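You operate a simulated robot arm through the tools that you are given. There is no shell and no other tool. Be economical: measure what you need, move in short steps, check, and stop when the job is done.

You run a simulated two-armed robot. Do the job below in one go: nothing can be reset, and whatever is moved stays where it is left.

JOB
Open the orange bench drawer, take the blue filter from the inside of the orange bench drawer and leave it on the top of the turntable sheet and shut the drawer again. Fetch the green filter from the top of the gauge bench and set it in the blue crate. Open the left cupboard door, take the green plug gauge and put it on the third shelf from the bottom of the tall cupboard, then shut the door. Take the green cloth and put it on top of the flat cover on the top of the gauge bench. Any order will do. Set down upright: green plug gauge.

Only the result counts: the job must be done as asked and must still hold three seconds after the hand-in. Knocking over, shifting, dropping, spilling or breaking anything else fails it. Lids that push on must go on centred and level and be pressed home; caps that screw on are set level and turned clockwise until they are tight. Flat cloth is picked up by pressing the open fingertips on it (5 to 10 N) and closing them slowly along it; thin cloth reads only 2 to 8 mm in the jaws.

ROBOT AND FRAMES
Two 7-joint arms with two-finger parallel grippers on one trunk, on a base that drives. Base frame: it is fixed to the floor where the robot stands at the start and does not move with it; the origin is under the middle of the robot, x ahead of it, y to its left, z up. Readings come in mm, degrees, newtons and seconds.
The left shoulder is at the start at [70, 130, 1037], the right one opposite. With the tool pointing down near the work surface each hand reaches from about 100 to 440 mm from the robot's upright axis, wherever it stands, measured 20 degrees to its own side. Places, roughly: blue crate (34x22x12 cm) [1000, -100, 900]; blue filter (5x5x2 cm) [600, 100, 500]; flat cover (15x15x4 cm) [1100, 300, 800]; green cloth (7x11x4 cm) [1200, 900, 800]; green filter [1250, 250, 1000]; green plug gauge (4x4x8 cm) [1300, 600, 900]; left cupboard door [1600, 3300, 900]; orange bench drawer [600, 0, 600]; third shelf of the tall cupboard [1800, 3200, 900]; top of the turntable sheet [700, 2100, 800]. Payload 1.57 kg a hand.
Tool frame (each hand has its own): the origin (TCP) lies between the finger pads and is the grasp point; the fingertips stand 30 mm ahead of it; z points along the fingers, y is the line along which they close. Largest opening 80 mm; finger width 17, thickness 12; the body of the gripper, 40 by 82 mm, starts 80 mm behind the TCP.
Orientation is that of the tool frame in the base frame, as a unit quaternion [w, x, y, z]. With the fingers straight down and closing along the base's y, the tool's x points along the base's -x, its y along +y and its z along -z.

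CONTROLS
- The arms move only by the tool drive_tool. It takes "left_moves", "right_moves" or both (then of equal length, played together; a hand with none holds still); each is text: rows parted by semicolons, each of 7 numbers parted by spaces: the closure, from 0 (fully open) to 1 (shut), then the shift along the tool's x, y, z in mm, then the turn, a rotation vector about the tool's x, y, z in degrees. In form: gripper tx ty tz wx wy wz; .... A call has 1 to 20 rows; each row is the pose to reach, as a shift and turn from the pose commanded when the call began, along the tool's axes at that moment. A row lasts 0.2 s, in which the tool goes at most 50 mm and 8.6 degrees; a call with a longer step from one row to the next is refused whole, and so is a gripper value outside its range. A pose out of reach is approached as far as the arm can. The call stops where the force on the tool passes 40 N (or 10 N more than at its start, if that is more) or the arm is blocked; 0.2 s more then pass. The fingers move at their own pace (about 108 mm/s each) and stop on an object; they squeeze with about 21 N. The grip force told is the motor's: it shows also when the fingers shut on nothing. Time passes only in rows, and 0.2 s behind the last, so rows that repeat a pose let the fingers close. It gives the time, the measured TCP pose, the force on the tool (base axes), the opening and the grip force at its end, in the units of the frame above (readings bear some noise), with the torque about the TCP (base axes, N m) and any sound that the robot's microphone picked up.
- Cameras (640 x 400 px; columns grow to the right, rows downward): "scene" is now at [124.8, 5.8, 1239.9]; the picture's right is [0.06, -1.00, 0.00], its down [-0.79, -0.05, -0.61] and it looks along [0.61, 0.04, -0.79] (base axes); focal length 241 px, centre (320, 200). "left" rides on the left gripper at [72, 7, -122] in its tool frame; the picture's right is [-0.09, 1.00, 0.00], its down [-0.84, -0.08, -0.54] and it looks along [-0.54, -0.05, 0.84] (tool axes); focal length 238 px, centre (320, 200). "right" rides on the right gripper at [72, -7, -122] in its tool frame; the picture's right is [0.09, 1.00, 0.00], its down [-0.84, 0.08, -0.54] and it looks along [-0.54, 0.05, 0.84] (tool axes); focal length 238 px, centre (320, 200). There is no depth. A picture from a camera that has moved, and an enlarged one, comes with that camera's place and axes in the base frame and with its lens.
- get_image(camera): a new picture of that camera. It takes no simulated time.
- move_column(by): slides the trunk up (or, below 0, down) by that many mm; the arms and the scene camera ride with it, the base frame stays. It gives what a move gives, with no picture.
- base_move(legs): drives the robot by 1 to 6 legs, each [ahead, left, turn to the left] in mm, mm and degrees, along the robot's own axes; the way and the turn of a leg run together, so that a leg with both is an arc; at most 1500 mm and 180 degrees a leg. The arms and the cameras ride along, it lands a little off, and it stops where it bumps. It gives what a move gives.
- pan_tilt(pan, tilt): turns the head with the scene camera to pan (to the left, within 86 degrees either way) and tilt (down, from -29 to 69), counted from straight ahead of the robot. It gives what a move gives.
- zoom(camera, box): a new picture of the part [left, top, right, bottom] of that camera's present view, enlarged. It takes no simulated time.
- close_job(): hands the job in; it is judged then, once.

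Work in short steps. Places have to be worked out from the pictures, the camera data and where the tool is seen: move nearer, look again, correct. Check each grasp and each placing, and mend what went wrong. You have 186 turns and 166 pictures in all, those below and enlarged ones among them. Open the grippers and draw the arms clear of the work before you hand the job in, unless the task says otherwise; then end with one line.

The tools are called as a command line: name --argument value ..., lists and objects as JSON in quotes. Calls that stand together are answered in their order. drive_tool: Moves the arms, as the interface text tells. Its arguments: {"type":"object","properties":{"left_moves":{"type":"string"},"right_moves":{"type":"string"}},"required":[]} The other tools are called the same way: move_column (by) slides the trunk up or down; base_move (legs) drives the base; pan_tilt (pan, tilt) turns the head that bears the scene camera; get_image (camera) takes a picture; zoom (camera, box) takes an enlarged picture of a part of a camera's view; close_job () hands the job in.

At the start:

```text
t: 0.0
left_ee_pos: [318.7, 205.5, 969.5]
left_tool_rot: [0.0, -0.001, 1.0, -0.001]
left_force: [0.2, -0.8, -0.2]
left_ft_torque: [-0.02, 0.0, 0.03]
left_grip_width: 79.9
left_finger_force: 0.0
right_ee_pos: [410.7, -145.8, 995.4]
right_tool_rot: [0.0, 0.0, 1.0, 0.0]
right_force: [-0.3, 0.5, 0.4]
right_ft_torque: [-0.01, 0.01, -0.01]
right_grip_width: 79.8
right_finger_force: 0.0
trunk travel left (down, up): [-675.0, 265.0]
robot x, y, heading: [1.1, 1.3, -0.2]
head pan, tilt: [3.5, 52.6]
```

scene: 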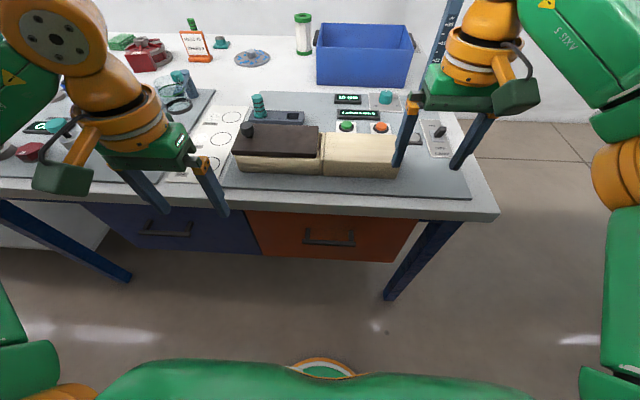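
right: 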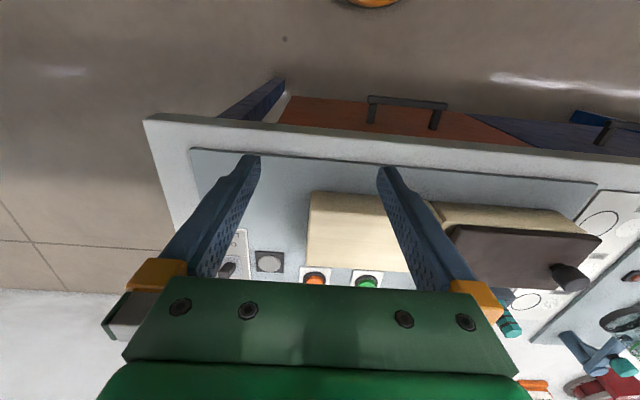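
left: 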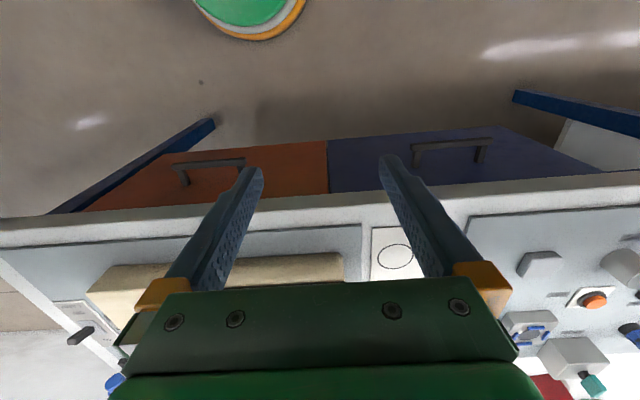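

I'll start by surveying the scene: pan the head up to see the bench further back and to the left.

pan_tilt --pan 20 --tilt 30

get_image --camera "scene"

pan_tilt --pan 75 --tilt 20

get_image --camera "scene"

```text
t: 0.9
left_ee_pos: [319.0, 204.4, 968.8]
left_tool_rot: [0.0, -0.001, 1.0, 0.0]
left_force: [0.0, 0.2, 0.8]
left_ft_torque: [-0.02, -0.04, 0.04]
left_grip_width: 79.8
left_finger_force: 0.0
right_ee_pos: [409.6, -143.9, 996.3]
right_tool_rot: [0.001, -0.001, 1.0, 0.001]
right_force: [-0.5, -0.5, -0.2]
right_ft_torque: [0.03, 0.03, -0.03]
right_grip_width: 79.9
right_finger_force: 0.1
trunk travel left (down, up): [-675.0, 265.0]
robot x, y, heading: [0.0, 0.1, -0.1]
head pan, tilt: [20.0, 30.0]
```

```text
162 pictures are left
camera scene: at [135.4, 32.1, 1272.8], right [0.34, -0.94, 0.0], down [-0.47, -0.17, -0.87], along [0.81, 0.3, -0.5], focal length 241 px, centre (320, 200)
```

scene: 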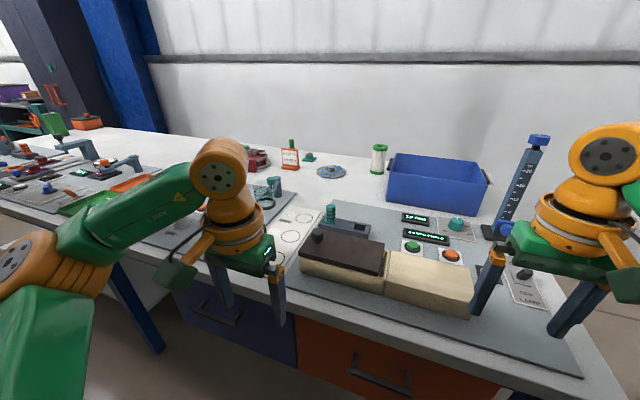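

```text
t: 2.1
left_ee_pos: [318.4, 205.8, 968.7]
left_tool_rot: [0.001, -0.001, 1.0, 0.0]
left_force: [0.6, -0.6, 0.3]
left_ft_torque: [0.0, -0.01, 0.02]
left_grip_width: 80.0
left_finger_force: 0.1
right_ee_pos: [411.8, -144.1, 995.1]
right_tool_rot: [0.0, 0.0, 1.0, 0.0]
right_force: [0.8, 0.5, 0.8]
right_ft_torque: [0.0, 0.0, -0.01]
right_grip_width: 79.9
right_finger_force: 0.0
trunk travel left (down, up): [-675.0, 265.0]
robot x, y, heading: [-1.3, -1.2, -0.2]
head pan, tilt: [75.0, 20.0]
```

```text
161 pictures are left
camera scene: at [74.7, 91.2, 1288.9], right [0.97, -0.26, 0.0], down [-0.09, -0.33, -0.94], along [0.24, 0.91, -0.34], focal length 241 px, centre (320, 200)
```

scene: 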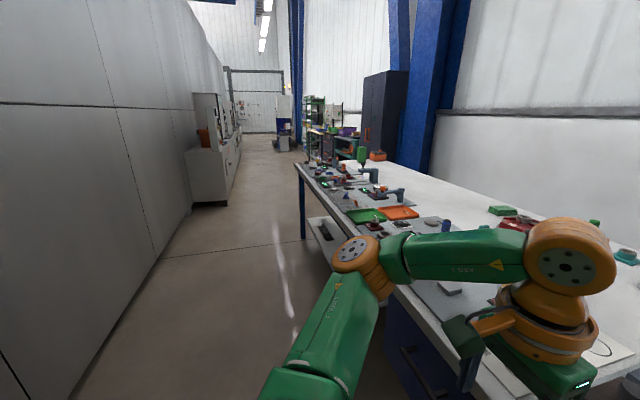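

Bench is long; I need details. Zoom in on the back objects.

pan_tilt --pan 20 --tilt 22

zoom --camera "scene" --box '[230, 130, 430, 255]'

pan_tilt --pan 45 --tilt 22

zoom --camera "scene" --box '[260, 130, 580, 330]'

```text
t: 3.3
left_ee_pos: [320.2, 205.3, 968.5]
left_tool_rot: [0.001, -0.001, 1.0, 0.001]
left_force: [-0.2, 0.6, 0.0]
left_ft_torque: [0.02, 0.03, 0.03]
left_grip_width: 80.0
left_finger_force: 0.0
right_ee_pos: [411.8, -145.2, 995.8]
right_tool_rot: [0.0, 0.0, 1.0, 0.0]
right_force: [0.6, 0.3, 0.1]
right_ft_torque: [-0.01, 0.01, 0.04]
right_grip_width: 80.1
right_finger_force: 0.0
trunk travel left (down, up): [-675.0, 265.0]
robot x, y, heading: [1.3, -0.5, 0.1]
head pan, tilt: [20.0, 22.0]
```

```text
3.20 times, centred on (330, 192) of scene
camera zoom: at [137.6, 33.1, 1285.7], right [0.34, -0.94, 0.0], down [-0.35, -0.13, -0.93], along [0.87, 0.32, -0.37], focal length 770 px, centre (288, 224)
```

zoom: 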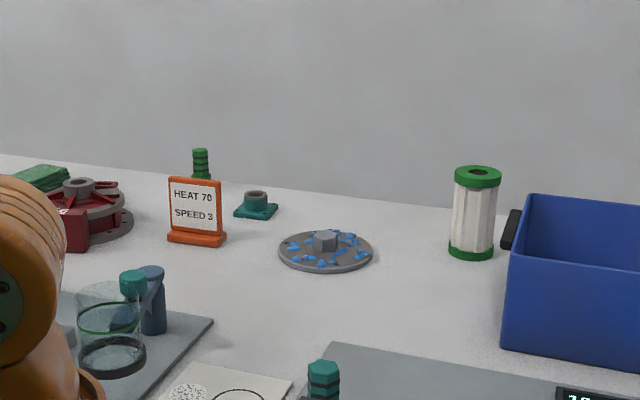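

```text
t: 4.2
left_ee_pos: [319.0, 205.7, 969.1]
left_tool_rot: [-0.001, -0.001, 1.0, 0.001]
left_force: [0.6, 0.2, -1.0]
left_ft_torque: [-0.04, 0.0, 0.03]
left_grip_width: 79.9
left_finger_force: 0.0
right_ee_pos: [410.5, -145.3, 995.9]
right_tool_rot: [0.0, 0.0, 1.0, 0.0]
right_force: [0.0, 0.8, 0.8]
right_ft_torque: [-0.02, 0.02, -0.02]
right_grip_width: 80.0
right_finger_force: 0.0
trunk travel left (down, up): [-675.0, 265.0]
robot x, y, heading: [-2.5, 1.2, 0.4]
head pan, tilt: [45.0, 22.0]
```

```text
2.00 times, centred on (420, 230) of scene
camera zoom: at [116.1, 66.7, 1285.7], right [0.71, -0.71, 0.0], down [-0.27, -0.26, -0.93], along [0.66, 0.66, -0.37], focal length 481 px, centre (120, 140)
```

zoom: 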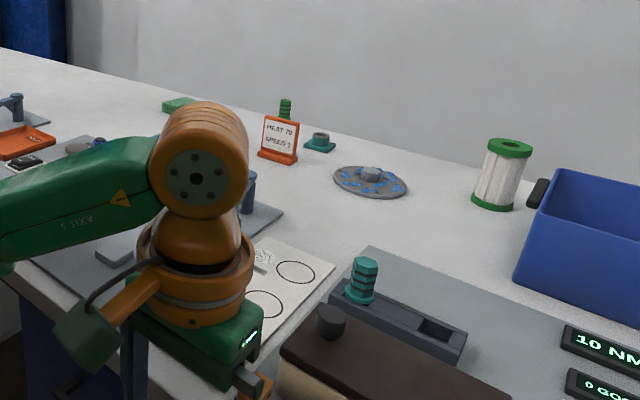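

I've identified: green filter (cylinder with green caps), green plug gauge (green ribbed, behind HEAT sign), green cloth (left of red vice), flat cover (disc with hex knob). I raise the trunk to triangulate heights.

move_column --by 260

pan_tilt --pan 20 --tilt 35

get_image --camera "scene"

zoom --camera "scene" --box '[170, 80, 490, 280]'

```text
t: 6.9
left_ee_pos: [317.6, 204.8, 1228.5]
left_tool_rot: [0.001, 0.0, 1.0, 0.0]
left_force: [0.1, -0.4, 0.4]
left_ft_torque: [-0.01, 0.0, -0.02]
left_grip_width: 80.2
left_finger_force: 0.1
right_ee_pos: [412.3, -143.8, 1255.8]
right_tool_rot: [0.0, 0.0, 1.0, 0.0]
right_force: [0.5, -0.2, 0.2]
right_ft_torque: [-0.01, -0.03, 0.0]
right_grip_width: 80.0
right_finger_force: 0.0
trunk travel left (down, up): [-935.0, 5.0]
robot x, y, heading: [-0.0, 0.6, 0.1]
head pan, tilt: [45.0, 22.0]
```

```text
t: 7.8
left_ee_pos: [318.2, 205.3, 1228.3]
left_tool_rot: [0.0, 0.0, 1.0, 0.0]
left_force: [0.3, 0.5, 0.1]
left_ft_torque: [-0.04, 0.02, 0.02]
left_grip_width: 79.8
left_finger_force: 0.1
right_ee_pos: [410.2, -145.5, 1256.4]
right_tool_rot: [0.0, -0.001, 1.0, 0.0]
right_force: [0.5, -0.4, 0.9]
right_ft_torque: [-0.01, 0.01, 0.02]
right_grip_width: 79.9
right_finger_force: 0.2
trunk travel left (down, up): [-935.0, 5.0]
robot x, y, heading: [-0.6, 0.6, -0.0]
head pan, tilt: [20.0, 35.0]
```

```text
158 pictures are left
camera scene: at [133.2, 31.4, 1525.1], right [0.34, -0.94, 0.0], down [-0.54, -0.2, -0.82], along [0.77, 0.28, -0.57], focal length 241 px, centre (320, 200)
```

scene: 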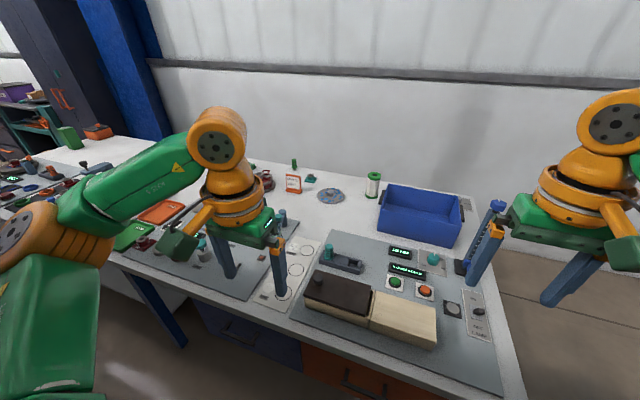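

```text
2.00 times, centred on (330, 180) of scene
camera zoom: at [133.2, 31.4, 1525.1], right [0.34, -0.94, 0.0], down [-0.54, -0.2, -0.82], along [0.77, 0.28, -0.57], focal length 481 px, centre (300, 240)
```

zoom: 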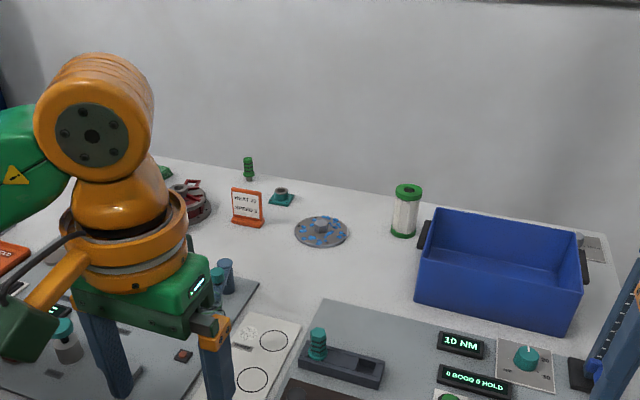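

Triangulation gives bench top ≈ z 825, front edge x≈430, filter ≈[1200,134], cover ≈[1118,332], plug ≈[1331,638], cloth ≈[1236,909]. That's far back, so I test the forward reach of the left arm with the tool turned horizontal, high above everything.

drive_tool --left_moves "0 -40 0 0 0 -8 0; 0 -80 0 0 0 -16 0; 0 -120 0 0 0 -24 0; 0 -160 0 0 0 -32 0; 0 -200 0 0 0 -40 0; 0 -240 0 0 0 -48 0; 0 -280 0 0 0 -56 0; 0 -320 0 0 0 -64 0; 0 -360 0 0 0 -72 0; 0 -400 0 0 0 -80 0; 0 -440 0 0 0 -88 0; 0 -480 0 0 0 -90 0; 0 -520 0 0 0 -90 0; 0 -560 0 0 0 -90 0; 0 -600 0 0 0 -90 0; 0 -640 0 0 0 -90 0; 0 -680 0 0 0 -90 0"

get_image --camera "scene"

```text
t: 11.4
left_ee_pos: [699.2, 199.3, 1259.5]
left_tool_rot: [0.707, -0.001, 0.707, 0.001]
left_force: [0.5, -0.3, -0.9]
left_ft_torque: [0.0, -0.01, 0.03]
left_grip_width: 80.0
left_finger_force: 0.0
left hand out of reach, approached as far as the arm can: row 10, 11, 12, 13, 14, 15, 16, 17
right_ee_pos: [411.1, -146.3, 1255.6]
right_tool_rot: [0.0, 0.0, 1.0, 0.001]
right_force: [-0.6, 0.9, -0.6]
right_ft_torque: [0.02, -0.01, -0.01]
right_grip_width: 80.2
right_finger_force: 0.0
trunk travel left (down, up): [-935.0, 5.0]
robot x, y, heading: [-2.8, -1.8, 0.1]
head pan, tilt: [20.0, 35.0]
```

```text
156 pictures are left
camera scene: at [133.3, 29.5, 1525.1], right [0.34, -0.94, 0.0], down [-0.54, -0.19, -0.82], along [0.77, 0.28, -0.57], focal length 241 px, centre (320, 200)
```

scene: 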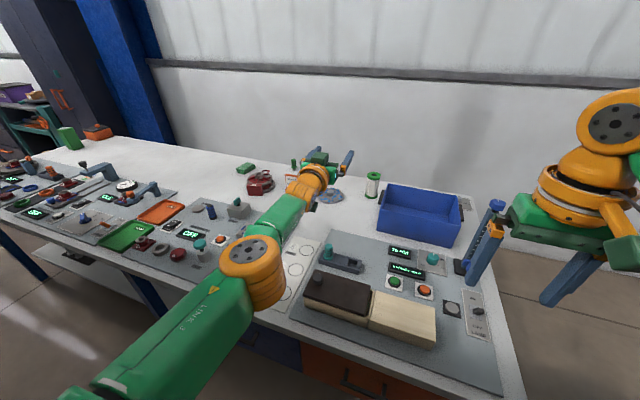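

Horizontal reach is ~700 mm from the axis, and the picture shows a wide aisle behind the bench (back edge x≈1383, wall ≈2700), so back objects will be reached from behind. I bring the left arm back, then back off and lower for the drawer.

drive_tool --left_moves "0 0 0 -40 0 8 0; 0 0 0 -80 0 16 0; 0 0 0 -120 0 24 0; 0 0 0 -160 0 32 0; 0 0 0 -200 0 40 0; 0 0 0 -240 0 48 0; 0 0 0 -280 0 56 0; 0 0 0 -320 0 64 0; 0 0 0 -360 0 72 0; 0 0 0 -380 0 80 0; 0 0 0 -390 0 88 0; 0 0 0 -400 0 90 0"

base_move --legs '[[-300, 0, 0]]'

move_column --by -500

pan_tilt --pan 0 --tilt 25

get_image --camera "scene"

```text
t: 14.0
left_ee_pos: [297.8, 198.0, 1258.6]
left_tool_rot: [0.0, -0.001, 1.0, 0.0]
left_force: [0.2, 0.6, 1.2]
left_ft_torque: [0.01, 0.02, 0.02]
left_grip_width: 80.1
left_finger_force: 0.1
left hand out of reach, approached as far as the arm can: row 1, 2
right_ee_pos: [410.7, -146.2, 1255.2]
right_tool_rot: [0.0, 0.0, 1.0, 0.001]
right_force: [0.5, 0.2, -0.2]
right_ft_torque: [0.04, 0.03, 0.02]
right_grip_width: 80.0
right_finger_force: 0.0
trunk travel left (down, up): [-935.0, 5.0]
robot x, y, heading: [-0.0, -0.8, 0.1]
head pan, tilt: [20.0, 35.0]
```

```text
t: 16.1
left_ee_pos: [-2.0, 198.3, 1257.7]
left_tool_rot: [-0.001, -0.001, 1.0, -0.001]
left_force: [0.3, -0.3, 0.0]
left_ft_torque: [0.0, 0.01, 0.01]
left_grip_width: 79.7
left_finger_force: 0.1
right_ee_pos: [110.9, -146.1, 1255.0]
right_tool_rot: [-0.002, 0.0, 1.0, 0.0]
right_force: [0.7, -0.1, -0.9]
right_ft_torque: [-0.03, 0.02, 0.02]
right_grip_width: 80.2
right_finger_force: 0.0
trunk travel left (down, up): [-935.0, 5.0]
robot x, y, heading: [-303.9, -0.4, -0.3]
head pan, tilt: [20.0, 35.0]
```

```text
refused: -500 is not a number from -400 to 400
```

```text
t: 16.9
left_ee_pos: [-6.2, 199.1, 1259.1]
left_tool_rot: [-0.001, -0.001, 1.0, 0.0]
left_force: [0.4, 0.9, -0.4]
left_ft_torque: [0.01, 0.02, -0.01]
left_grip_width: 80.1
left_finger_force: 0.1
right_ee_pos: [107.6, -145.5, 1255.5]
right_tool_rot: [0.0, 0.001, 1.0, -0.001]
right_force: [0.2, -0.2, 0.5]
right_ft_torque: [0.01, -0.02, -0.01]
right_grip_width: 79.9
right_finger_force: 0.1
trunk travel left (down, up): [-935.0, 5.0]
robot x, y, heading: [-301.9, 2.1, -0.1]
head pan, tilt: [0.0, 25.0]
```

```text
155 pictures are left
camera scene: at [-161.1, 1.2, 1540.9], right [0.0, -1.0, 0.0], down [-0.42, 0.0, -0.91], along [0.91, 0.0, -0.42], focal length 241 px, centre (320, 200)
```

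scene: 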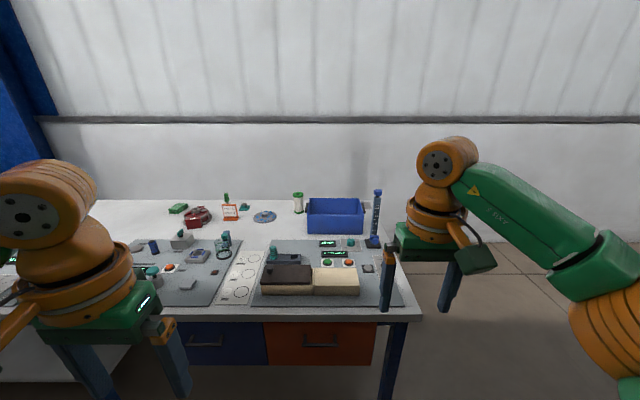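

I zoom at the right end of the bench to see where the back wall meets the floor, and lower the trunk.

zoom --camera "scene" --box '[360, 150, 640, 325]'

move_column --by -400

move_column --by -100

get_image --camera "scene"

```text
2.29 times, centred on (500, 238) of scene
camera zoom: at [-161.1, 1.2, 1540.9], right [0.0, -1.0, 0.0], down [-0.42, 0.0, -0.91], along [0.91, 0.0, -0.42], focal length 550 px, centre (-91, 114)
```

zoom: 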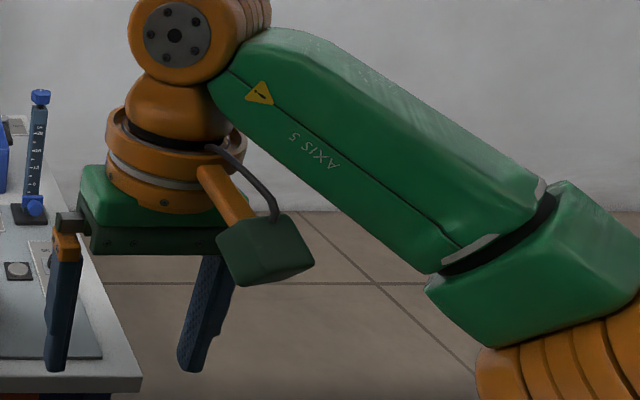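

```text
t: 20.7
left_ee_pos: [-6.5, 198.1, 858.4]
left_tool_rot: [0.0, -0.001, 1.0, 0.0]
left_force: [-0.2, 0.3, 0.1]
left_ft_torque: [-0.02, -0.01, 0.01]
left_grip_width: 80.2
left_finger_force: 0.0
right_ee_pos: [108.4, -145.3, 855.1]
right_tool_rot: [0.0, 0.001, 1.0, 0.0]
right_force: [0.2, -0.1, -0.1]
right_ft_torque: [0.03, -0.01, 0.03]
right_grip_width: 80.0
right_finger_force: 0.0
trunk travel left (down, up): [-535.0, 405.0]
robot x, y, heading: [-301.1, 1.0, -0.2]
head pan, tilt: [0.0, 25.0]
```

```text
t: 22.0
left_ee_pos: [-4.5, 198.5, 757.7]
left_tool_rot: [0.0, -0.001, 1.0, 0.0]
left_force: [-0.3, 0.2, 0.4]
left_ft_torque: [0.02, 0.0, -0.02]
left_grip_width: 80.2
left_finger_force: 0.0
right_ee_pos: [107.4, -144.2, 756.0]
right_tool_rot: [0.0, 0.0, 1.0, 0.0]
right_force: [1.0, -0.3, 0.1]
right_ft_torque: [0.03, -0.01, 0.02]
right_grip_width: 80.0
right_finger_force: 0.0
trunk travel left (down, up): [-435.0, 505.0]
robot x, y, heading: [-301.8, 1.7, 0.1]
head pan, tilt: [0.0, 25.0]
```

```text
153 pictures are left
camera scene: at [-161.1, 1.2, 1040.9], right [0.0, -1.0, 0.0], down [-0.42, 0.0, -0.91], along [0.91, 0.0, -0.42], focal length 241 px, centre (320, 200)
```

scene: 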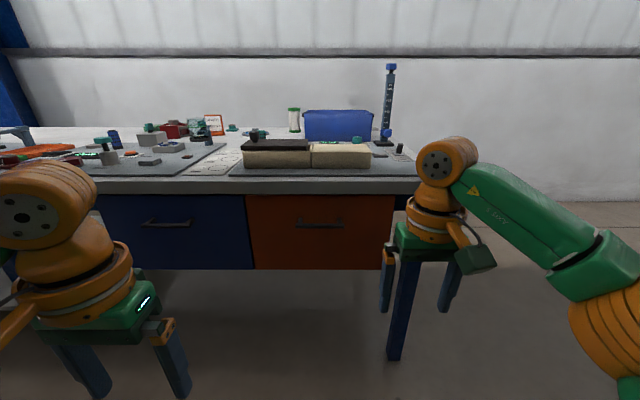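

Wall is at x≈2040, giving a ~650 mm aisle. Drawer handle bar is about [399, 0, 711], horizontal, 124 mm wide. I shift right 130 mm so the left hand is in line, and turn the left tool horizontal.

base_move --legs '[[0, -130, 0]]'

drive_tool --left_moves "0 -10 -6 4 0 -8 0; 0 -20 -12 8 0 -16 0; 0 -30 -18 12 0 -24 0; 0 -40 -24 16 0 -32 0; 0 -50 -30 20 0 -40 0; 0 -60 -36 24 0 -48 0; 0 -70 -42 28 0 -56 0; 0 -80 -48 32 0 -64 0; 0 -90 -54 36 0 -72 0; 0 -100 -60 40 0 -80 0; 0 -110 -68 45 0 -88 0; 0 -120 -68 45 0 -90 0"

drive_tool --left_moves "0 0 0 0 0 0 8; 0 0 0 0 0 0 16; 0 0 0 0 0 0 24; 0 0 0 0 0 0 32; 0 0 0 0 0 0 40; 0 0 0 0 0 0 48; 0 0 0 0 0 0 56; 0 0 0 0 0 0 64; 0 0 0 0 0 0 72; 0 0 0 0 0 0 80; 0 0 0 0 0 0 88; 0 0 0 0 0 0 90"

get_image --camera "left"

get_image --camera "scene"

```text
t: 23.3
left_ee_pos: [-6.8, 69.2, 758.8]
left_tool_rot: [-0.001, 0.0, 1.0, 0.0]
left_force: [0.9, -0.7, 0.5]
left_ft_torque: [-0.02, 0.01, 0.01]
left_grip_width: 79.9
left_finger_force: 0.1
right_ee_pos: [106.9, -275.0, 755.6]
right_tool_rot: [0.0, 0.0, 1.0, 0.0]
right_force: [0.8, -0.5, -0.1]
right_ft_torque: [-0.02, 0.03, 0.01]
right_grip_width: 80.0
right_finger_force: 0.0
trunk travel left (down, up): [-435.0, 505.0]
robot x, y, heading: [-304.5, -127.0, -0.1]
head pan, tilt: [0.0, 25.0]
```

```text
t: 25.9
left_ee_pos: [110.7, -30.0, 725.2]
left_tool_rot: [0.708, -0.001, 0.706, 0.001]
left_force: [-0.2, 0.7, -0.2]
left_ft_torque: [0.05, -0.03, -0.02]
left_grip_width: 80.0
left_finger_force: 0.0
left hand out of reach, approached as far as the arm can: row 6, 7, 8, 9, 10, 11, 12
right_ee_pos: [107.8, -276.0, 754.8]
right_tool_rot: [0.0, 0.001, 1.0, 0.001]
right_force: [0.5, 0.2, -0.4]
right_ft_torque: [0.0, -0.06, 0.06]
right_grip_width: 79.9
right_finger_force: 0.0
trunk travel left (down, up): [-435.0, 505.0]
robot x, y, heading: [-301.0, -127.7, -0.1]
head pan, tilt: [0.0, 25.0]
```

```text
t: 28.5
left_ee_pos: [111.3, -30.1, 724.9]
left_tool_rot: [0.498, 0.501, 0.5, 0.5]
left_force: [-0.1, 0.6, 0.3]
left_ft_torque: [0.0, 0.0, 0.02]
left_grip_width: 80.2
left_finger_force: 0.1
right_ee_pos: [106.4, -275.8, 756.5]
right_tool_rot: [0.0, 0.001, 1.0, 0.0]
right_force: [-0.6, 0.3, 0.5]
right_ft_torque: [0.03, 0.0, 0.01]
right_grip_width: 80.3
right_finger_force: 0.1
trunk travel left (down, up): [-435.0, 505.0]
robot x, y, heading: [-304.2, -126.9, 0.2]
head pan, tilt: [0.0, 25.0]
```

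```text
152 pictures are left
camera left: at [-12.2, 39.4, 731.8], right [0.0, -0.09, 1.0], down [-0.54, -0.84, -0.08], along [0.84, -0.54, -0.05], focal length 238 px, centre (320, 200)
```

left: 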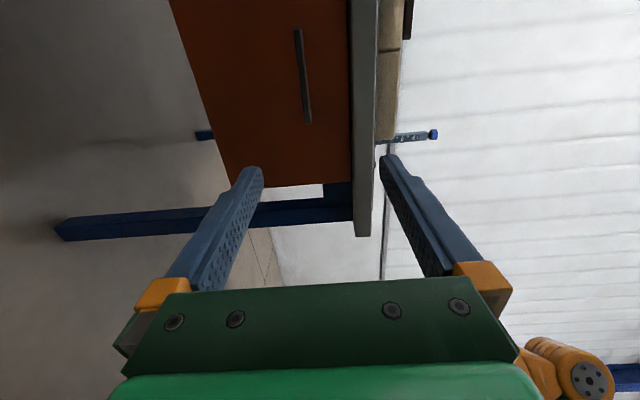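

```text
151 pictures are left
camera scene: at [-161.2, -128.6, 1040.9], right [0.0, -1.0, 0.0], down [-0.42, 0.0, -0.91], along [0.91, 0.0, -0.42], focal length 241 px, centre (320, 200)
```

scene: 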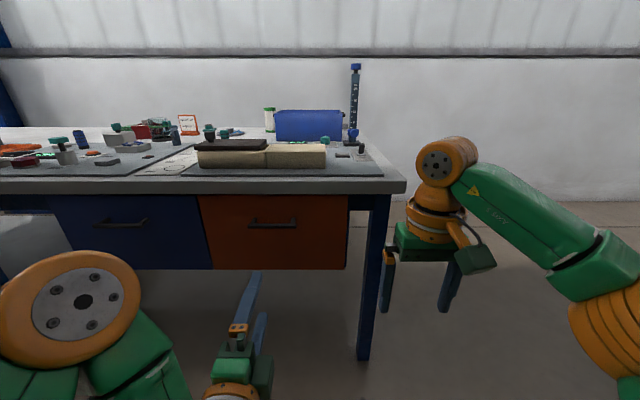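

Bar appears at z≈700, y≈0. Align the hand and drive ahead 190 mm, then look again.

drive_tool --left_moves "0 15 -10 0 0 0 0; 0 30 -23 0 0 0 0; 0 30 -23 0 0 0 0"

base_move --legs '[[190, 0, 0]]'

get_image --camera "left"

get_image --camera "scene"

```text
t: 29.3
left_ee_pos: [107.2, -31.2, 720.5]
left_tool_rot: [0.499, 0.5, 0.501, 0.5]
left_force: [-0.6, -0.3, 0.1]
left_ft_torque: [0.04, 0.02, 0.03]
left_grip_width: 80.3
left_finger_force: 0.0
left hand out of reach, approached as far as the arm can: row 1, 2, 3
right_ee_pos: [106.5, -275.8, 755.2]
right_tool_rot: [0.0, 0.001, 1.0, 0.0]
right_force: [0.5, -0.5, -0.4]
right_ft_torque: [-0.01, -0.02, -0.02]
right_grip_width: 80.2
right_finger_force: 0.0
trunk travel left (down, up): [-435.0, 505.0]
robot x, y, heading: [-302.1, -128.2, 0.3]
head pan, tilt: [0.0, 25.0]
```

```text
t: 30.9
left_ee_pos: [297.3, -32.1, 720.3]
left_tool_rot: [0.499, 0.5, 0.501, 0.5]
left_force: [0.7, 0.3, 0.7]
left_ft_torque: [0.0, 0.0, 0.0]
left_grip_width: 80.0
left_finger_force: 0.1
right_ee_pos: [297.6, -274.2, 756.1]
right_tool_rot: [0.0, 0.001, 1.0, 0.0]
right_force: [0.1, 0.5, 0.3]
right_ft_torque: [0.0, 0.03, 0.0]
right_grip_width: 80.0
right_finger_force: 0.1
trunk travel left (down, up): [-435.0, 505.0]
robot x, y, heading: [-118.5, -128.1, 0.2]
head pan, tilt: [0.0, 25.0]
```

```text
150 pictures are left
camera left: at [174.7, 38.2, 727.8], right [0.0, -0.09, 1.0], down [-0.54, -0.84, -0.08], along [0.84, -0.54, -0.05], focal length 238 px, centre (320, 200)
```

left: 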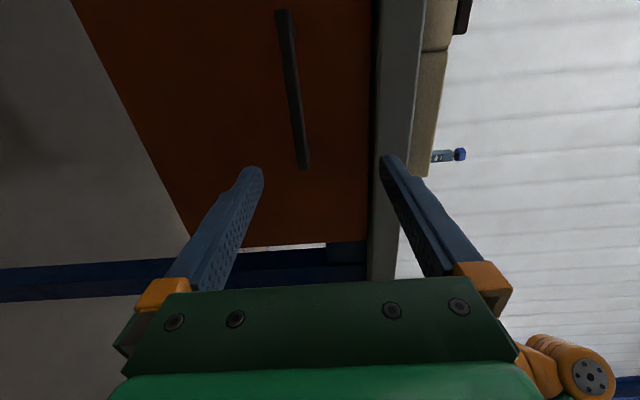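

```text
149 pictures are left
camera scene: at [28.8, -129.0, 1040.8], right [0.0, -1.0, 0.0], down [-0.42, 0.0, -0.91], along [0.91, 0.0, -0.42], focal length 241 px, centre (320, 200)
```

scene: 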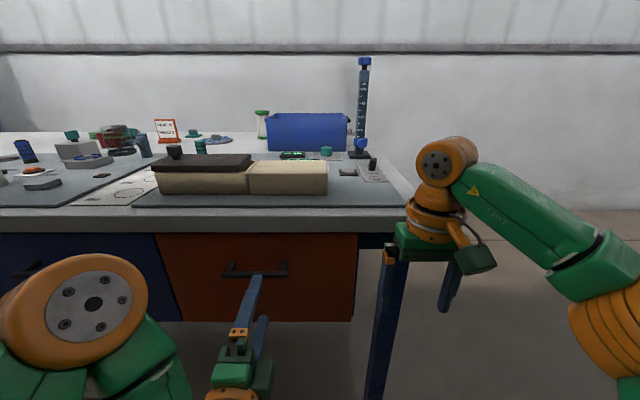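

Bar spans y −65..62 at x≈403, z≈702. Commanded pose may differ from the measured one because of reach limits; I command a small forward step and read where it ends.

drive_tool --left_moves "0 0 0 20 0 0 0; 0 0 0 40 0 0 0; 0 0 0 40 0 0 0"

```text
t: 31.7
left_ee_pos: [333.5, -40.9, 725.9]
left_tool_rot: [0.498, 0.499, 0.501, 0.501]
left_force: [0.0, -0.2, -0.4]
left_ft_torque: [0.0, 0.02, 0.02]
left_grip_width: 80.1
left_finger_force: 0.0
left hand out of reach, approached as far as the arm can: row 1, 2, 3
right_ee_pos: [297.0, -276.4, 755.6]
right_tool_rot: [0.0, 0.001, 1.0, 0.0]
right_force: [0.3, -0.3, 0.8]
right_ft_torque: [-0.01, -0.02, 0.0]
right_grip_width: 80.1
right_finger_force: 0.0
trunk travel left (down, up): [-435.0, 505.0]
robot x, y, heading: [-117.1, -130.7, 0.2]
head pan, tilt: [0.0, 25.0]
```

The arm is at a joint limit with this roll. I retract a bit and roll the wrist 180° the other way.

drive_tool --left_moves "0 0 0 -40 0 0 -8; 0 0 0 -60 0 0 -16; 0 0 0 -60 0 0 -24; 0 0 0 -60 0 0 -32; 0 0 0 -60 0 0 -40; 0 0 0 -60 0 0 -48; 0 0 0 -60 0 0 -56; 0 0 0 -60 0 0 -64; 0 0 0 -60 0 0 -72; 0 0 0 -60 0 0 -80; 0 0 0 -60 0 0 -88; 0 0 0 -60 0 0 -90"

drive_tool --left_moves "0 0 0 0 0 0 -8; 0 0 0 0 0 0 -16; 0 0 0 0 0 0 -24; 0 0 0 0 0 0 -32; 0 0 0 0 0 0 -40; 0 0 0 0 0 0 -48; 0 0 0 0 0 0 -56; 0 0 0 0 0 0 -64; 0 0 0 0 0 0 -72; 0 0 0 0 0 0 -80; 0 0 0 0 0 0 -88; 0 0 0 0 0 0 -90"

```text
t: 34.3
left_ee_pos: [282.3, -51.0, 719.7]
left_tool_rot: [0.707, -0.002, 0.707, -0.001]
left_force: [-0.3, 1.4, -0.9]
left_ft_torque: [-0.03, -0.06, 0.0]
left_grip_width: 79.9
left_finger_force: 0.1
left hand out of reach, approached as far as the arm can: row 2, 3, 4, 5, 6, 7, 8, 9, 10, 11, 12
right_ee_pos: [296.4, -275.0, 755.3]
right_tool_rot: [0.0, 0.0, 1.0, 0.0]
right_force: [0.6, 0.3, 0.3]
right_ft_torque: [0.02, 0.0, 0.02]
right_grip_width: 80.1
right_finger_force: 0.1
trunk travel left (down, up): [-435.0, 505.0]
robot x, y, heading: [-116.3, -130.0, -0.0]
head pan, tilt: [0.0, 25.0]
```

```text
t: 36.9
left_ee_pos: [282.9, -51.1, 719.5]
left_tool_rot: [-0.499, 0.501, -0.5, 0.5]
left_force: [-0.7, 0.0, 0.8]
left_ft_torque: [-0.01, 0.01, -0.01]
left_grip_width: 79.8
left_finger_force: 0.0
right_ee_pos: [296.0, -275.1, 755.8]
right_tool_rot: [0.001, 0.001, 1.0, 0.0]
right_force: [-0.4, -0.5, -0.3]
right_ft_torque: [-0.03, 0.0, 0.02]
right_grip_width: 79.9
right_finger_force: 0.0
trunk travel left (down, up): [-435.0, 505.0]
robot x, y, heading: [-115.7, -133.6, 0.1]
head pan, tilt: [0.0, 25.0]
```

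No limit reported now. Move to y=0, z=702, x=330.

drive_tool --left_moves "0 -20 8 20 0 0 0; 0 -40 18 40 0 0 0; 0 -51 18 47 0 0 0; 0 -51 18 47 0 0 0"

get_image --camera "left"

```text
t: 37.9
left_ee_pos: [314.2, -39.5, 717.7]
left_tool_rot: [-0.501, 0.502, -0.499, 0.498]
left_force: [0.7, 0.4, 0.3]
left_ft_torque: [0.0, 0.01, -0.01]
left_grip_width: 80.0
left_finger_force: 0.1
left hand out of reach, approached as far as the arm can: row 1, 2, 3, 4
right_ee_pos: [298.3, -274.8, 754.9]
right_tool_rot: [0.0, 0.001, 1.0, 0.001]
right_force: [-0.4, -0.7, 0.0]
right_ft_torque: [0.0, 0.01, 0.0]
right_grip_width: 79.8
right_finger_force: 0.1
trunk travel left (down, up): [-435.0, 505.0]
robot x, y, heading: [-116.7, -131.3, -0.4]
head pan, tilt: [0.0, 25.0]
```

```text
148 pictures are left
camera left: at [191.2, -112.7, 711.9], right [0.0, 0.09, -1.0], down [-0.55, 0.83, 0.08], along [0.84, 0.54, 0.05], focal length 238 px, centre (320, 200)
```

left: 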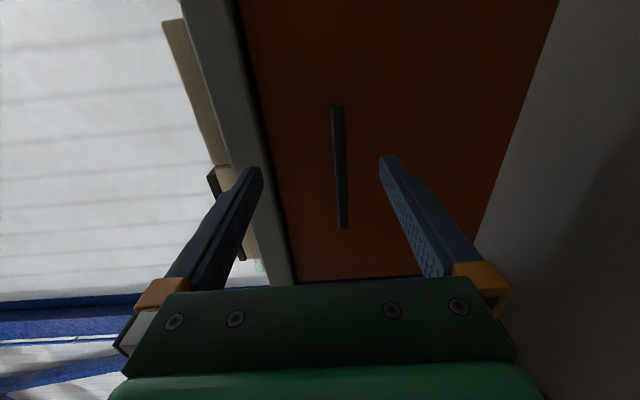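

The elbow appears over-folded (hand too near the shoulder). Back the base 150 mm, then extend the arm.

base_move --legs '[[-150, 0, 0]]'

drive_tool --left_moves "0 0 0 40 0 0 0; 0 0 0 80 0 0 0; 0 0 0 120 0 0 0; 0 0 0 120 0 0 0"

```text
t: 39.2
left_ee_pos: [164.9, -38.3, 717.1]
left_tool_rot: [-0.501, 0.501, -0.499, 0.498]
left_force: [0.3, -0.6, 0.0]
left_ft_torque: [-0.03, -0.01, 0.0]
left_grip_width: 79.7
left_finger_force: 0.1
right_ee_pos: [147.1, -274.8, 757.8]
right_tool_rot: [0.0, 0.0, 1.0, 0.0]
right_force: [0.3, 1.2, -1.0]
right_ft_torque: [-0.03, -0.03, 0.01]
right_grip_width: 79.9
right_finger_force: 0.0
trunk travel left (down, up): [-435.0, 505.0]
robot x, y, heading: [-263.4, -129.0, -0.3]
head pan, tilt: [0.0, 25.0]
```

```text
t: 40.2
left_ee_pos: [278.2, -64.2, 732.1]
left_tool_rot: [-0.5, 0.504, -0.499, 0.497]
left_force: [-0.9, 0.6, 1.0]
left_ft_torque: [0.0, 0.03, 0.01]
left_grip_width: 79.9
left_finger_force: 0.0
left hand out of reach, approached as far as the arm can: row 1, 2, 3, 4
right_ee_pos: [146.8, -275.2, 755.3]
right_tool_rot: [0.0, 0.001, 1.0, 0.0]
right_force: [0.1, 0.9, -0.4]
right_ft_torque: [-0.05, 0.01, 0.01]
right_grip_width: 80.0
right_finger_force: 0.1
trunk travel left (down, up): [-435.0, 505.0]
robot x, y, heading: [-263.7, -131.3, -0.2]
head pan, tilt: [0.0, 25.0]
```

Still limited, drifting inward; probably outward y is preferred. Test moving the hand outward (+y) 120 mm.

drive_tool --left_moves "0 -40 0 0 0 0 0; 0 -80 0 0 0 0 0; 0 -120 0 0 0 0 0; 0 -120 0 0 0 0 0"

get_image --camera "scene"

```text
t: 41.2
left_ee_pos: [268.4, -40.1, 772.6]
left_tool_rot: [-0.501, 0.504, -0.499, 0.497]
left_force: [-0.2, -0.7, 0.7]
left_ft_torque: [0.01, 0.02, 0.0]
left_grip_width: 80.0
left_finger_force: 0.0
left hand out of reach, approached as far as the arm can: row 1, 2, 3, 4
right_ee_pos: [147.0, -275.4, 755.7]
right_tool_rot: [0.0, 0.002, 1.0, 0.0]
right_force: [-0.4, -0.5, -0.5]
right_ft_torque: [-0.01, -0.01, -0.03]
right_grip_width: 80.0
right_finger_force: 0.1
trunk travel left (down, up): [-435.0, 505.0]
robot x, y, heading: [-265.0, -127.9, -0.2]
head pan, tilt: [0.0, 25.0]
```

```text
147 pictures are left
camera scene: at [-120.9, -128.8, 1040.8], right [0.0, -1.0, 0.0], down [-0.42, 0.0, -0.91], along [0.91, 0.0, -0.42], focal length 241 px, centre (320, 200)
```

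scene: 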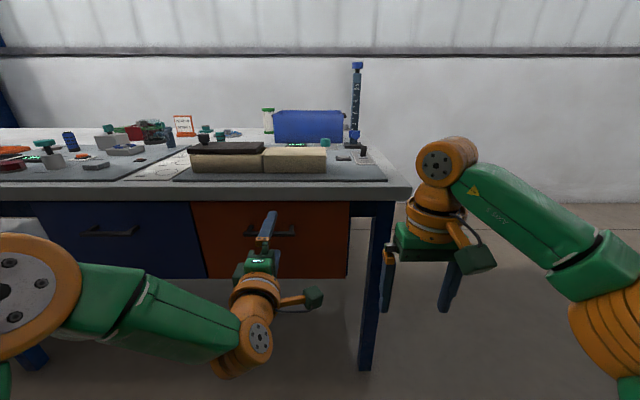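

The IK settled in an awkward elbow posture. I unwind (roll back, tilt to tool-down) to restore the good posture, then redo it extended as in my first reach test.

base_move --legs '[[-60, -70, 0]]'

drive_tool --left_moves "0 0 0 0 0 0 8; 0 0 0 0 0 0 16; 0 0 0 0 0 0 24; 0 0 0 0 0 0 32; 0 0 0 0 0 0 40; 0 0 0 0 0 0 48; 0 0 0 0 0 0 56; 0 0 0 0 0 0 64; 0 0 0 0 0 0 72; 0 0 0 0 0 0 80; 0 0 0 0 0 0 88; 0 0 0 0 0 0 90"

drive_tool --left_moves "0 0 0 -20 0 8 0; 0 0 0 -40 0 16 0; 0 0 0 -60 0 24 0; 0 0 0 -80 0 32 0; 0 0 0 -100 0 40 0; 0 0 0 -120 0 48 0; 0 0 0 -140 0 56 0; 0 0 0 -160 0 64 0; 0 0 0 -180 0 72 0; 0 0 0 -200 0 80 0; 0 0 0 -200 0 88 0; 0 0 0 -200 0 90 0"

```text
t: 42.4
left_ee_pos: [207.5, -109.1, 772.4]
left_tool_rot: [-0.501, 0.503, -0.499, 0.496]
left_force: [0.5, -0.2, 0.1]
left_ft_torque: [0.01, 0.03, 0.02]
left_grip_width: 80.3
left_finger_force: 0.1
right_ee_pos: [86.8, -345.9, 755.7]
right_tool_rot: [0.0, 0.002, 1.0, 0.0]
right_force: [-0.4, 0.2, 0.5]
right_ft_torque: [0.03, -0.02, 0.0]
right_grip_width: 80.0
right_finger_force: 0.1
trunk travel left (down, up): [-435.0, 505.0]
robot x, y, heading: [-321.9, -200.5, -0.2]
head pan, tilt: [0.0, 25.0]
```

```text
t: 45.0
left_ee_pos: [208.1, -109.6, 770.7]
left_tool_rot: [0.705, -0.002, 0.709, 0.003]
left_force: [0.0, -0.6, 1.0]
left_ft_torque: [0.0, 0.01, 0.0]
left_grip_width: 79.9
left_finger_force: 0.0
right_ee_pos: [86.7, -344.7, 755.6]
right_tool_rot: [0.0, 0.001, 1.0, 0.001]
right_force: [-0.6, -0.5, 0.2]
right_ft_torque: [0.01, -0.02, -0.01]
right_grip_width: 79.8
right_finger_force: 0.1
trunk travel left (down, up): [-435.0, 505.0]
robot x, y, heading: [-321.8, -195.0, -0.2]
head pan, tilt: [0.0, 25.0]
```

```text
t: 47.5
left_ee_pos: [7.3, -110.1, 771.9]
left_tool_rot: [-0.003, -0.004, 1.0, 0.0]
left_force: [0.3, -0.7, 0.5]
left_ft_torque: [0.03, 0.03, 0.01]
left_grip_width: 80.1
left_finger_force: 0.1
right_ee_pos: [87.2, -346.0, 756.4]
right_tool_rot: [-0.001, 0.001, 1.0, 0.0]
right_force: [-0.3, 0.5, 0.0]
right_ft_torque: [0.01, -0.02, 0.0]
right_grip_width: 79.9
right_finger_force: 0.1
trunk travel left (down, up): [-435.0, 505.0]
robot x, y, heading: [-321.7, -201.7, -0.0]
head pan, tilt: [0.0, 25.0]
```

Reset good. Now move outward to y=0 while pitching to horizontal and extending forward.

drive_tool --left_moves "0 0 40 0 0 0 0; 0 0 80 0 0 0 0; 0 0 110 0 0 0 0; 0 -40 110 0 0 -8 0; 0 -80 110 0 0 -16 0; 0 -120 110 0 0 -24 0; 0 -150 110 0 0 -32 0; 0 -180 110 0 0 -40 0; 0 -210 110 0 0 -48 0; 0 -240 110 0 0 -56 0; 0 -265 110 0 0 -64 0; 0 -285 110 0 0 -72 0; 0 -300 110 0 0 -80 0; 0 -310 110 0 0 -88 0; 0 -310 110 0 0 -90 0"

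drive_tool --left_moves "0 0 0 0 0 0 -8; 0 0 0 0 0 0 -16; 0 0 0 0 0 0 -24; 0 0 0 0 0 0 -32; 0 0 0 0 0 0 -40; 0 0 0 0 0 0 -48; 0 0 0 0 0 0 -56; 0 0 0 0 0 0 -64; 0 0 0 0 0 0 -72; 0 0 0 0 0 0 -80; 0 0 0 0 0 0 -88; 0 0 0 0 0 0 -90"

get_image --camera "scene"

```text
t: 50.8
left_ee_pos: [305.2, 8.6, 772.7]
left_tool_rot: [0.652, 0.003, 0.758, -0.006]
left_force: [0.4, -0.7, 0.6]
left_ft_torque: [0.05, 0.03, -0.01]
left_grip_width: 80.1
left_finger_force: 0.1
left hand out of reach, approached as far as the arm can: row 14, 15
right_ee_pos: [86.7, -345.7, 756.1]
right_tool_rot: [-0.001, 0.001, 1.0, 0.0]
right_force: [-0.3, 0.2, -0.2]
right_ft_torque: [-0.03, -0.02, -0.02]
right_grip_width: 80.2
right_finger_force: 0.1
trunk travel left (down, up): [-435.0, 505.0]
robot x, y, heading: [-321.9, -197.1, -0.3]
head pan, tilt: [0.0, 25.0]
```

```text
t: 53.4
left_ee_pos: [304.8, 9.9, 773.3]
left_tool_rot: [0.457, -0.536, 0.538, -0.464]
left_force: [0.4, 0.1, 0.1]
left_ft_torque: [-0.03, -0.04, 0.02]
left_grip_width: 79.9
left_finger_force: 0.1
right_ee_pos: [87.5, -344.8, 756.3]
right_tool_rot: [0.0, 0.001, 1.0, 0.0]
right_force: [-0.3, -1.2, 0.5]
right_ft_torque: [0.0, -0.03, 0.0]
right_grip_width: 80.1
right_finger_force: 0.1
trunk travel left (down, up): [-435.0, 505.0]
robot x, y, heading: [-325.5, -198.3, 0.0]
head pan, tilt: [0.0, 25.0]
```

```text
146 pictures are left
camera scene: at [-181.1, -198.4, 1040.9], right [0.0, -1.0, 0.0], down [-0.42, 0.0, -0.91], along [0.91, 0.0, -0.42], focal length 241 px, centre (320, 200)
```

scene: 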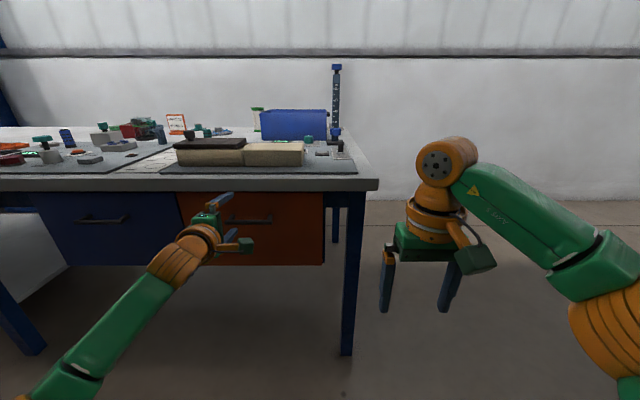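

Posture now is good (tool tipped ~8° below horizontal, acceptable). Lower the trunk to bar height, drive ahead 60, and look.

move_column --by -68

base_move --legs '[[55, -10, 0]]'

get_image --camera "left"

```text
t: 54.4
left_ee_pos: [304.0, 8.8, 705.6]
left_tool_rot: [0.456, -0.536, 0.538, -0.465]
left_force: [0.0, 0.0, -1.1]
left_ft_torque: [0.0, -0.01, -0.01]
left_grip_width: 80.0
left_finger_force: 0.1
right_ee_pos: [87.4, -343.3, 687.6]
right_tool_rot: [0.001, 0.001, 1.0, 0.0]
right_force: [-0.2, -0.6, -0.3]
right_ft_torque: [-0.02, -0.01, -0.01]
right_grip_width: 80.1
right_finger_force: 0.1
trunk travel left (down, up): [-367.0, 573.0]
robot x, y, heading: [-326.9, -201.3, -0.2]
head pan, tilt: [0.0, 25.0]
```

```text
t: 55.4
left_ee_pos: [361.1, -0.2, 705.3]
left_tool_rot: [0.455, -0.534, 0.539, -0.465]
left_force: [0.5, -1.0, 0.2]
left_ft_torque: [0.01, -0.01, 0.0]
left_grip_width: 80.0
left_finger_force: 0.0
right_ee_pos: [142.2, -355.9, 687.7]
right_tool_rot: [-0.001, 0.001, 1.0, 0.0]
right_force: [0.7, -0.1, 0.8]
right_ft_torque: [-0.02, -0.01, 0.01]
right_grip_width: 79.9
right_finger_force: 0.0
trunk travel left (down, up): [-367.0, 573.0]
robot x, y, heading: [-269.7, -211.5, -0.2]
head pan, tilt: [0.0, 25.0]
```

```text
145 pictures are left
camera left: at [237.2, -72.8, 718.2], right [-0.15, 0.09, -0.98], down [-0.51, 0.84, 0.16], along [0.84, 0.53, -0.08], focal length 238 px, centre (320, 200)
```

left: 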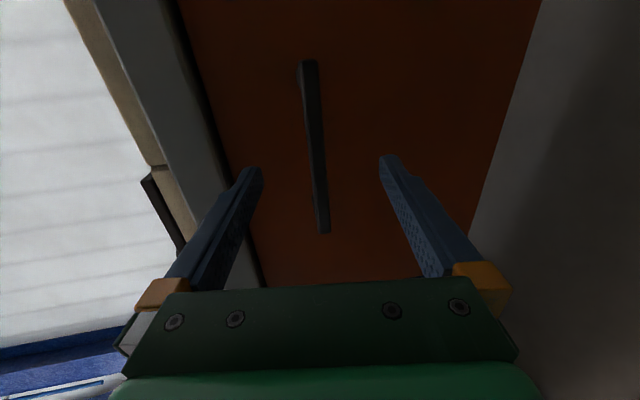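

The bar lies centrally between the fingers. Advance the tool 40 mm (compensating the tilt), then close.

drive_tool --left_moves "0 0 -3 20 0 0 0; 0 0 -6 40 0 0 0; 0 0 -6 42 0 0 0; 1 0 -6 42 0 0 0; 1 0 -6 42 0 0 0; 1 0 -6 42 0 0 0; 1 0 -6 42 0 0 0"

get_image --camera "left"

```text
t: 57.0
left_ee_pos: [403.8, -1.0, 700.5]
left_tool_rot: [0.454, -0.537, 0.542, -0.461]
left_force: [-0.3, 0.2, -5.0]
left_ft_torque: [0.37, -0.24, -0.44]
left_grip_width: 13.3
left_finger_force: 30.3
right_ee_pos: [142.6, -354.4, 687.0]
right_tool_rot: [-0.001, 0.001, 1.0, 0.0]
right_force: [1.0, 0.8, 0.3]
right_ft_torque: [-0.01, 0.02, 0.01]
right_grip_width: 80.2
right_finger_force: 0.0
trunk travel left (down, up): [-367.0, 573.0]
robot x, y, heading: [-269.4, -214.1, -0.1]
head pan, tilt: [0.0, 25.0]
stopped in row 7 (left hand): the force on the tool passed its limit at 42 N (the readings are from after the stop); the commanded pose is now the measured one
```

```text
144 pictures are left
camera left: at [279.5, -73.0, 714.7], right [-0.16, 0.09, -0.98], down [-0.51, 0.84, 0.16], along [0.84, 0.53, -0.09], focal length 238 px, centre (320, 200)
```

left: 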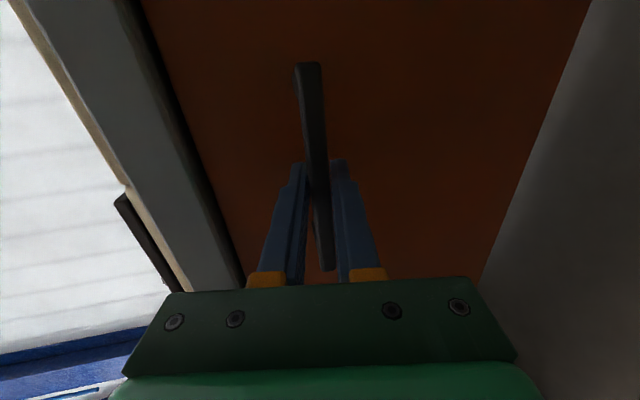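

Bar gripped (13 mm). Pull by driving the base back 280 mm, in two parts.

base_move --legs '[[-100, 0, 0]]'

get_image --camera "scene"

```text
t: 58.2
left_ee_pos: [302.4, -1.0, 700.7]
left_tool_rot: [0.454, -0.537, 0.541, -0.461]
left_force: [-0.3, 3.2, -6.0]
left_ft_torque: [0.64, -0.31, 0.42]
left_grip_width: 13.1
left_finger_force: 30.0
right_ee_pos: [42.0, -354.4, 687.0]
right_tool_rot: [-0.001, 0.002, 1.0, -0.001]
right_force: [0.0, 0.7, -0.9]
right_ft_torque: [0.0, 0.01, 0.02]
right_grip_width: 80.1
right_finger_force: 0.1
trunk travel left (down, up): [-367.0, 573.0]
robot x, y, heading: [-372.3, -212.9, -0.2]
head pan, tilt: [0.0, 25.0]
```

```text
143 pictures are left
camera scene: at [-225.2, -207.3, 972.6], right [0.0, -1.0, 0.0], down [-0.42, 0.0, -0.91], along [0.91, 0.0, -0.42], focal length 241 px, centre (320, 200)
```

scene: 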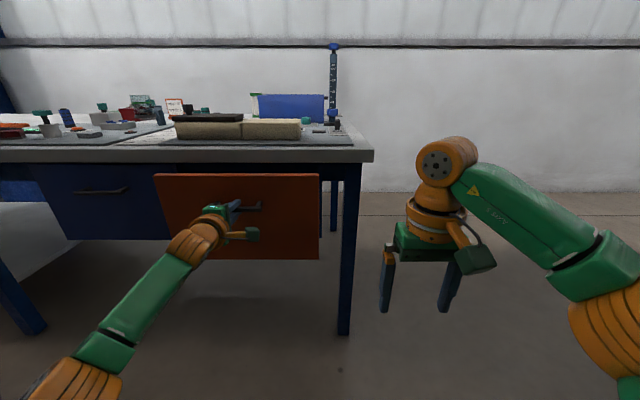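

The drawer moves smoothly. Pull another 190 mm.

base_move --legs '[[-190, 0, 0]]'

get_image --camera "scene"

```text
t: 59.7
left_ee_pos: [115.1, 0.2, 700.4]
left_tool_rot: [0.454, -0.537, 0.54, -0.462]
left_force: [0.6, 2.3, -6.7]
left_ft_torque: [0.56, -0.3, 0.24]
left_grip_width: 13.1
left_finger_force: 30.0
right_ee_pos: [-145.1, -352.9, 686.2]
right_tool_rot: [0.0, 0.002, 1.0, 0.0]
right_force: [1.0, -0.2, -0.5]
right_ft_torque: [0.01, 0.01, -0.03]
right_grip_width: 80.1
right_finger_force: 0.0
trunk travel left (down, up): [-367.0, 573.0]
robot x, y, heading: [-556.6, -208.5, -0.3]
head pan, tilt: [0.0, 25.0]
```

```text
142 pictures are left
camera scene: at [-412.7, -207.1, 972.6], right [0.0, -1.0, 0.0], down [-0.42, 0.0, -0.91], along [0.91, 0.0, -0.42], focal length 241 px, centre (320, 200)
```

scene: 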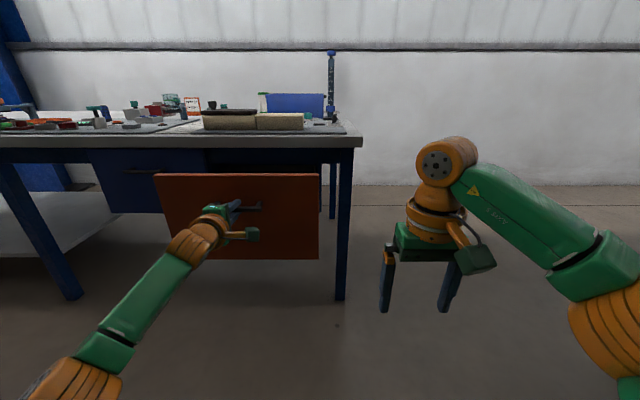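

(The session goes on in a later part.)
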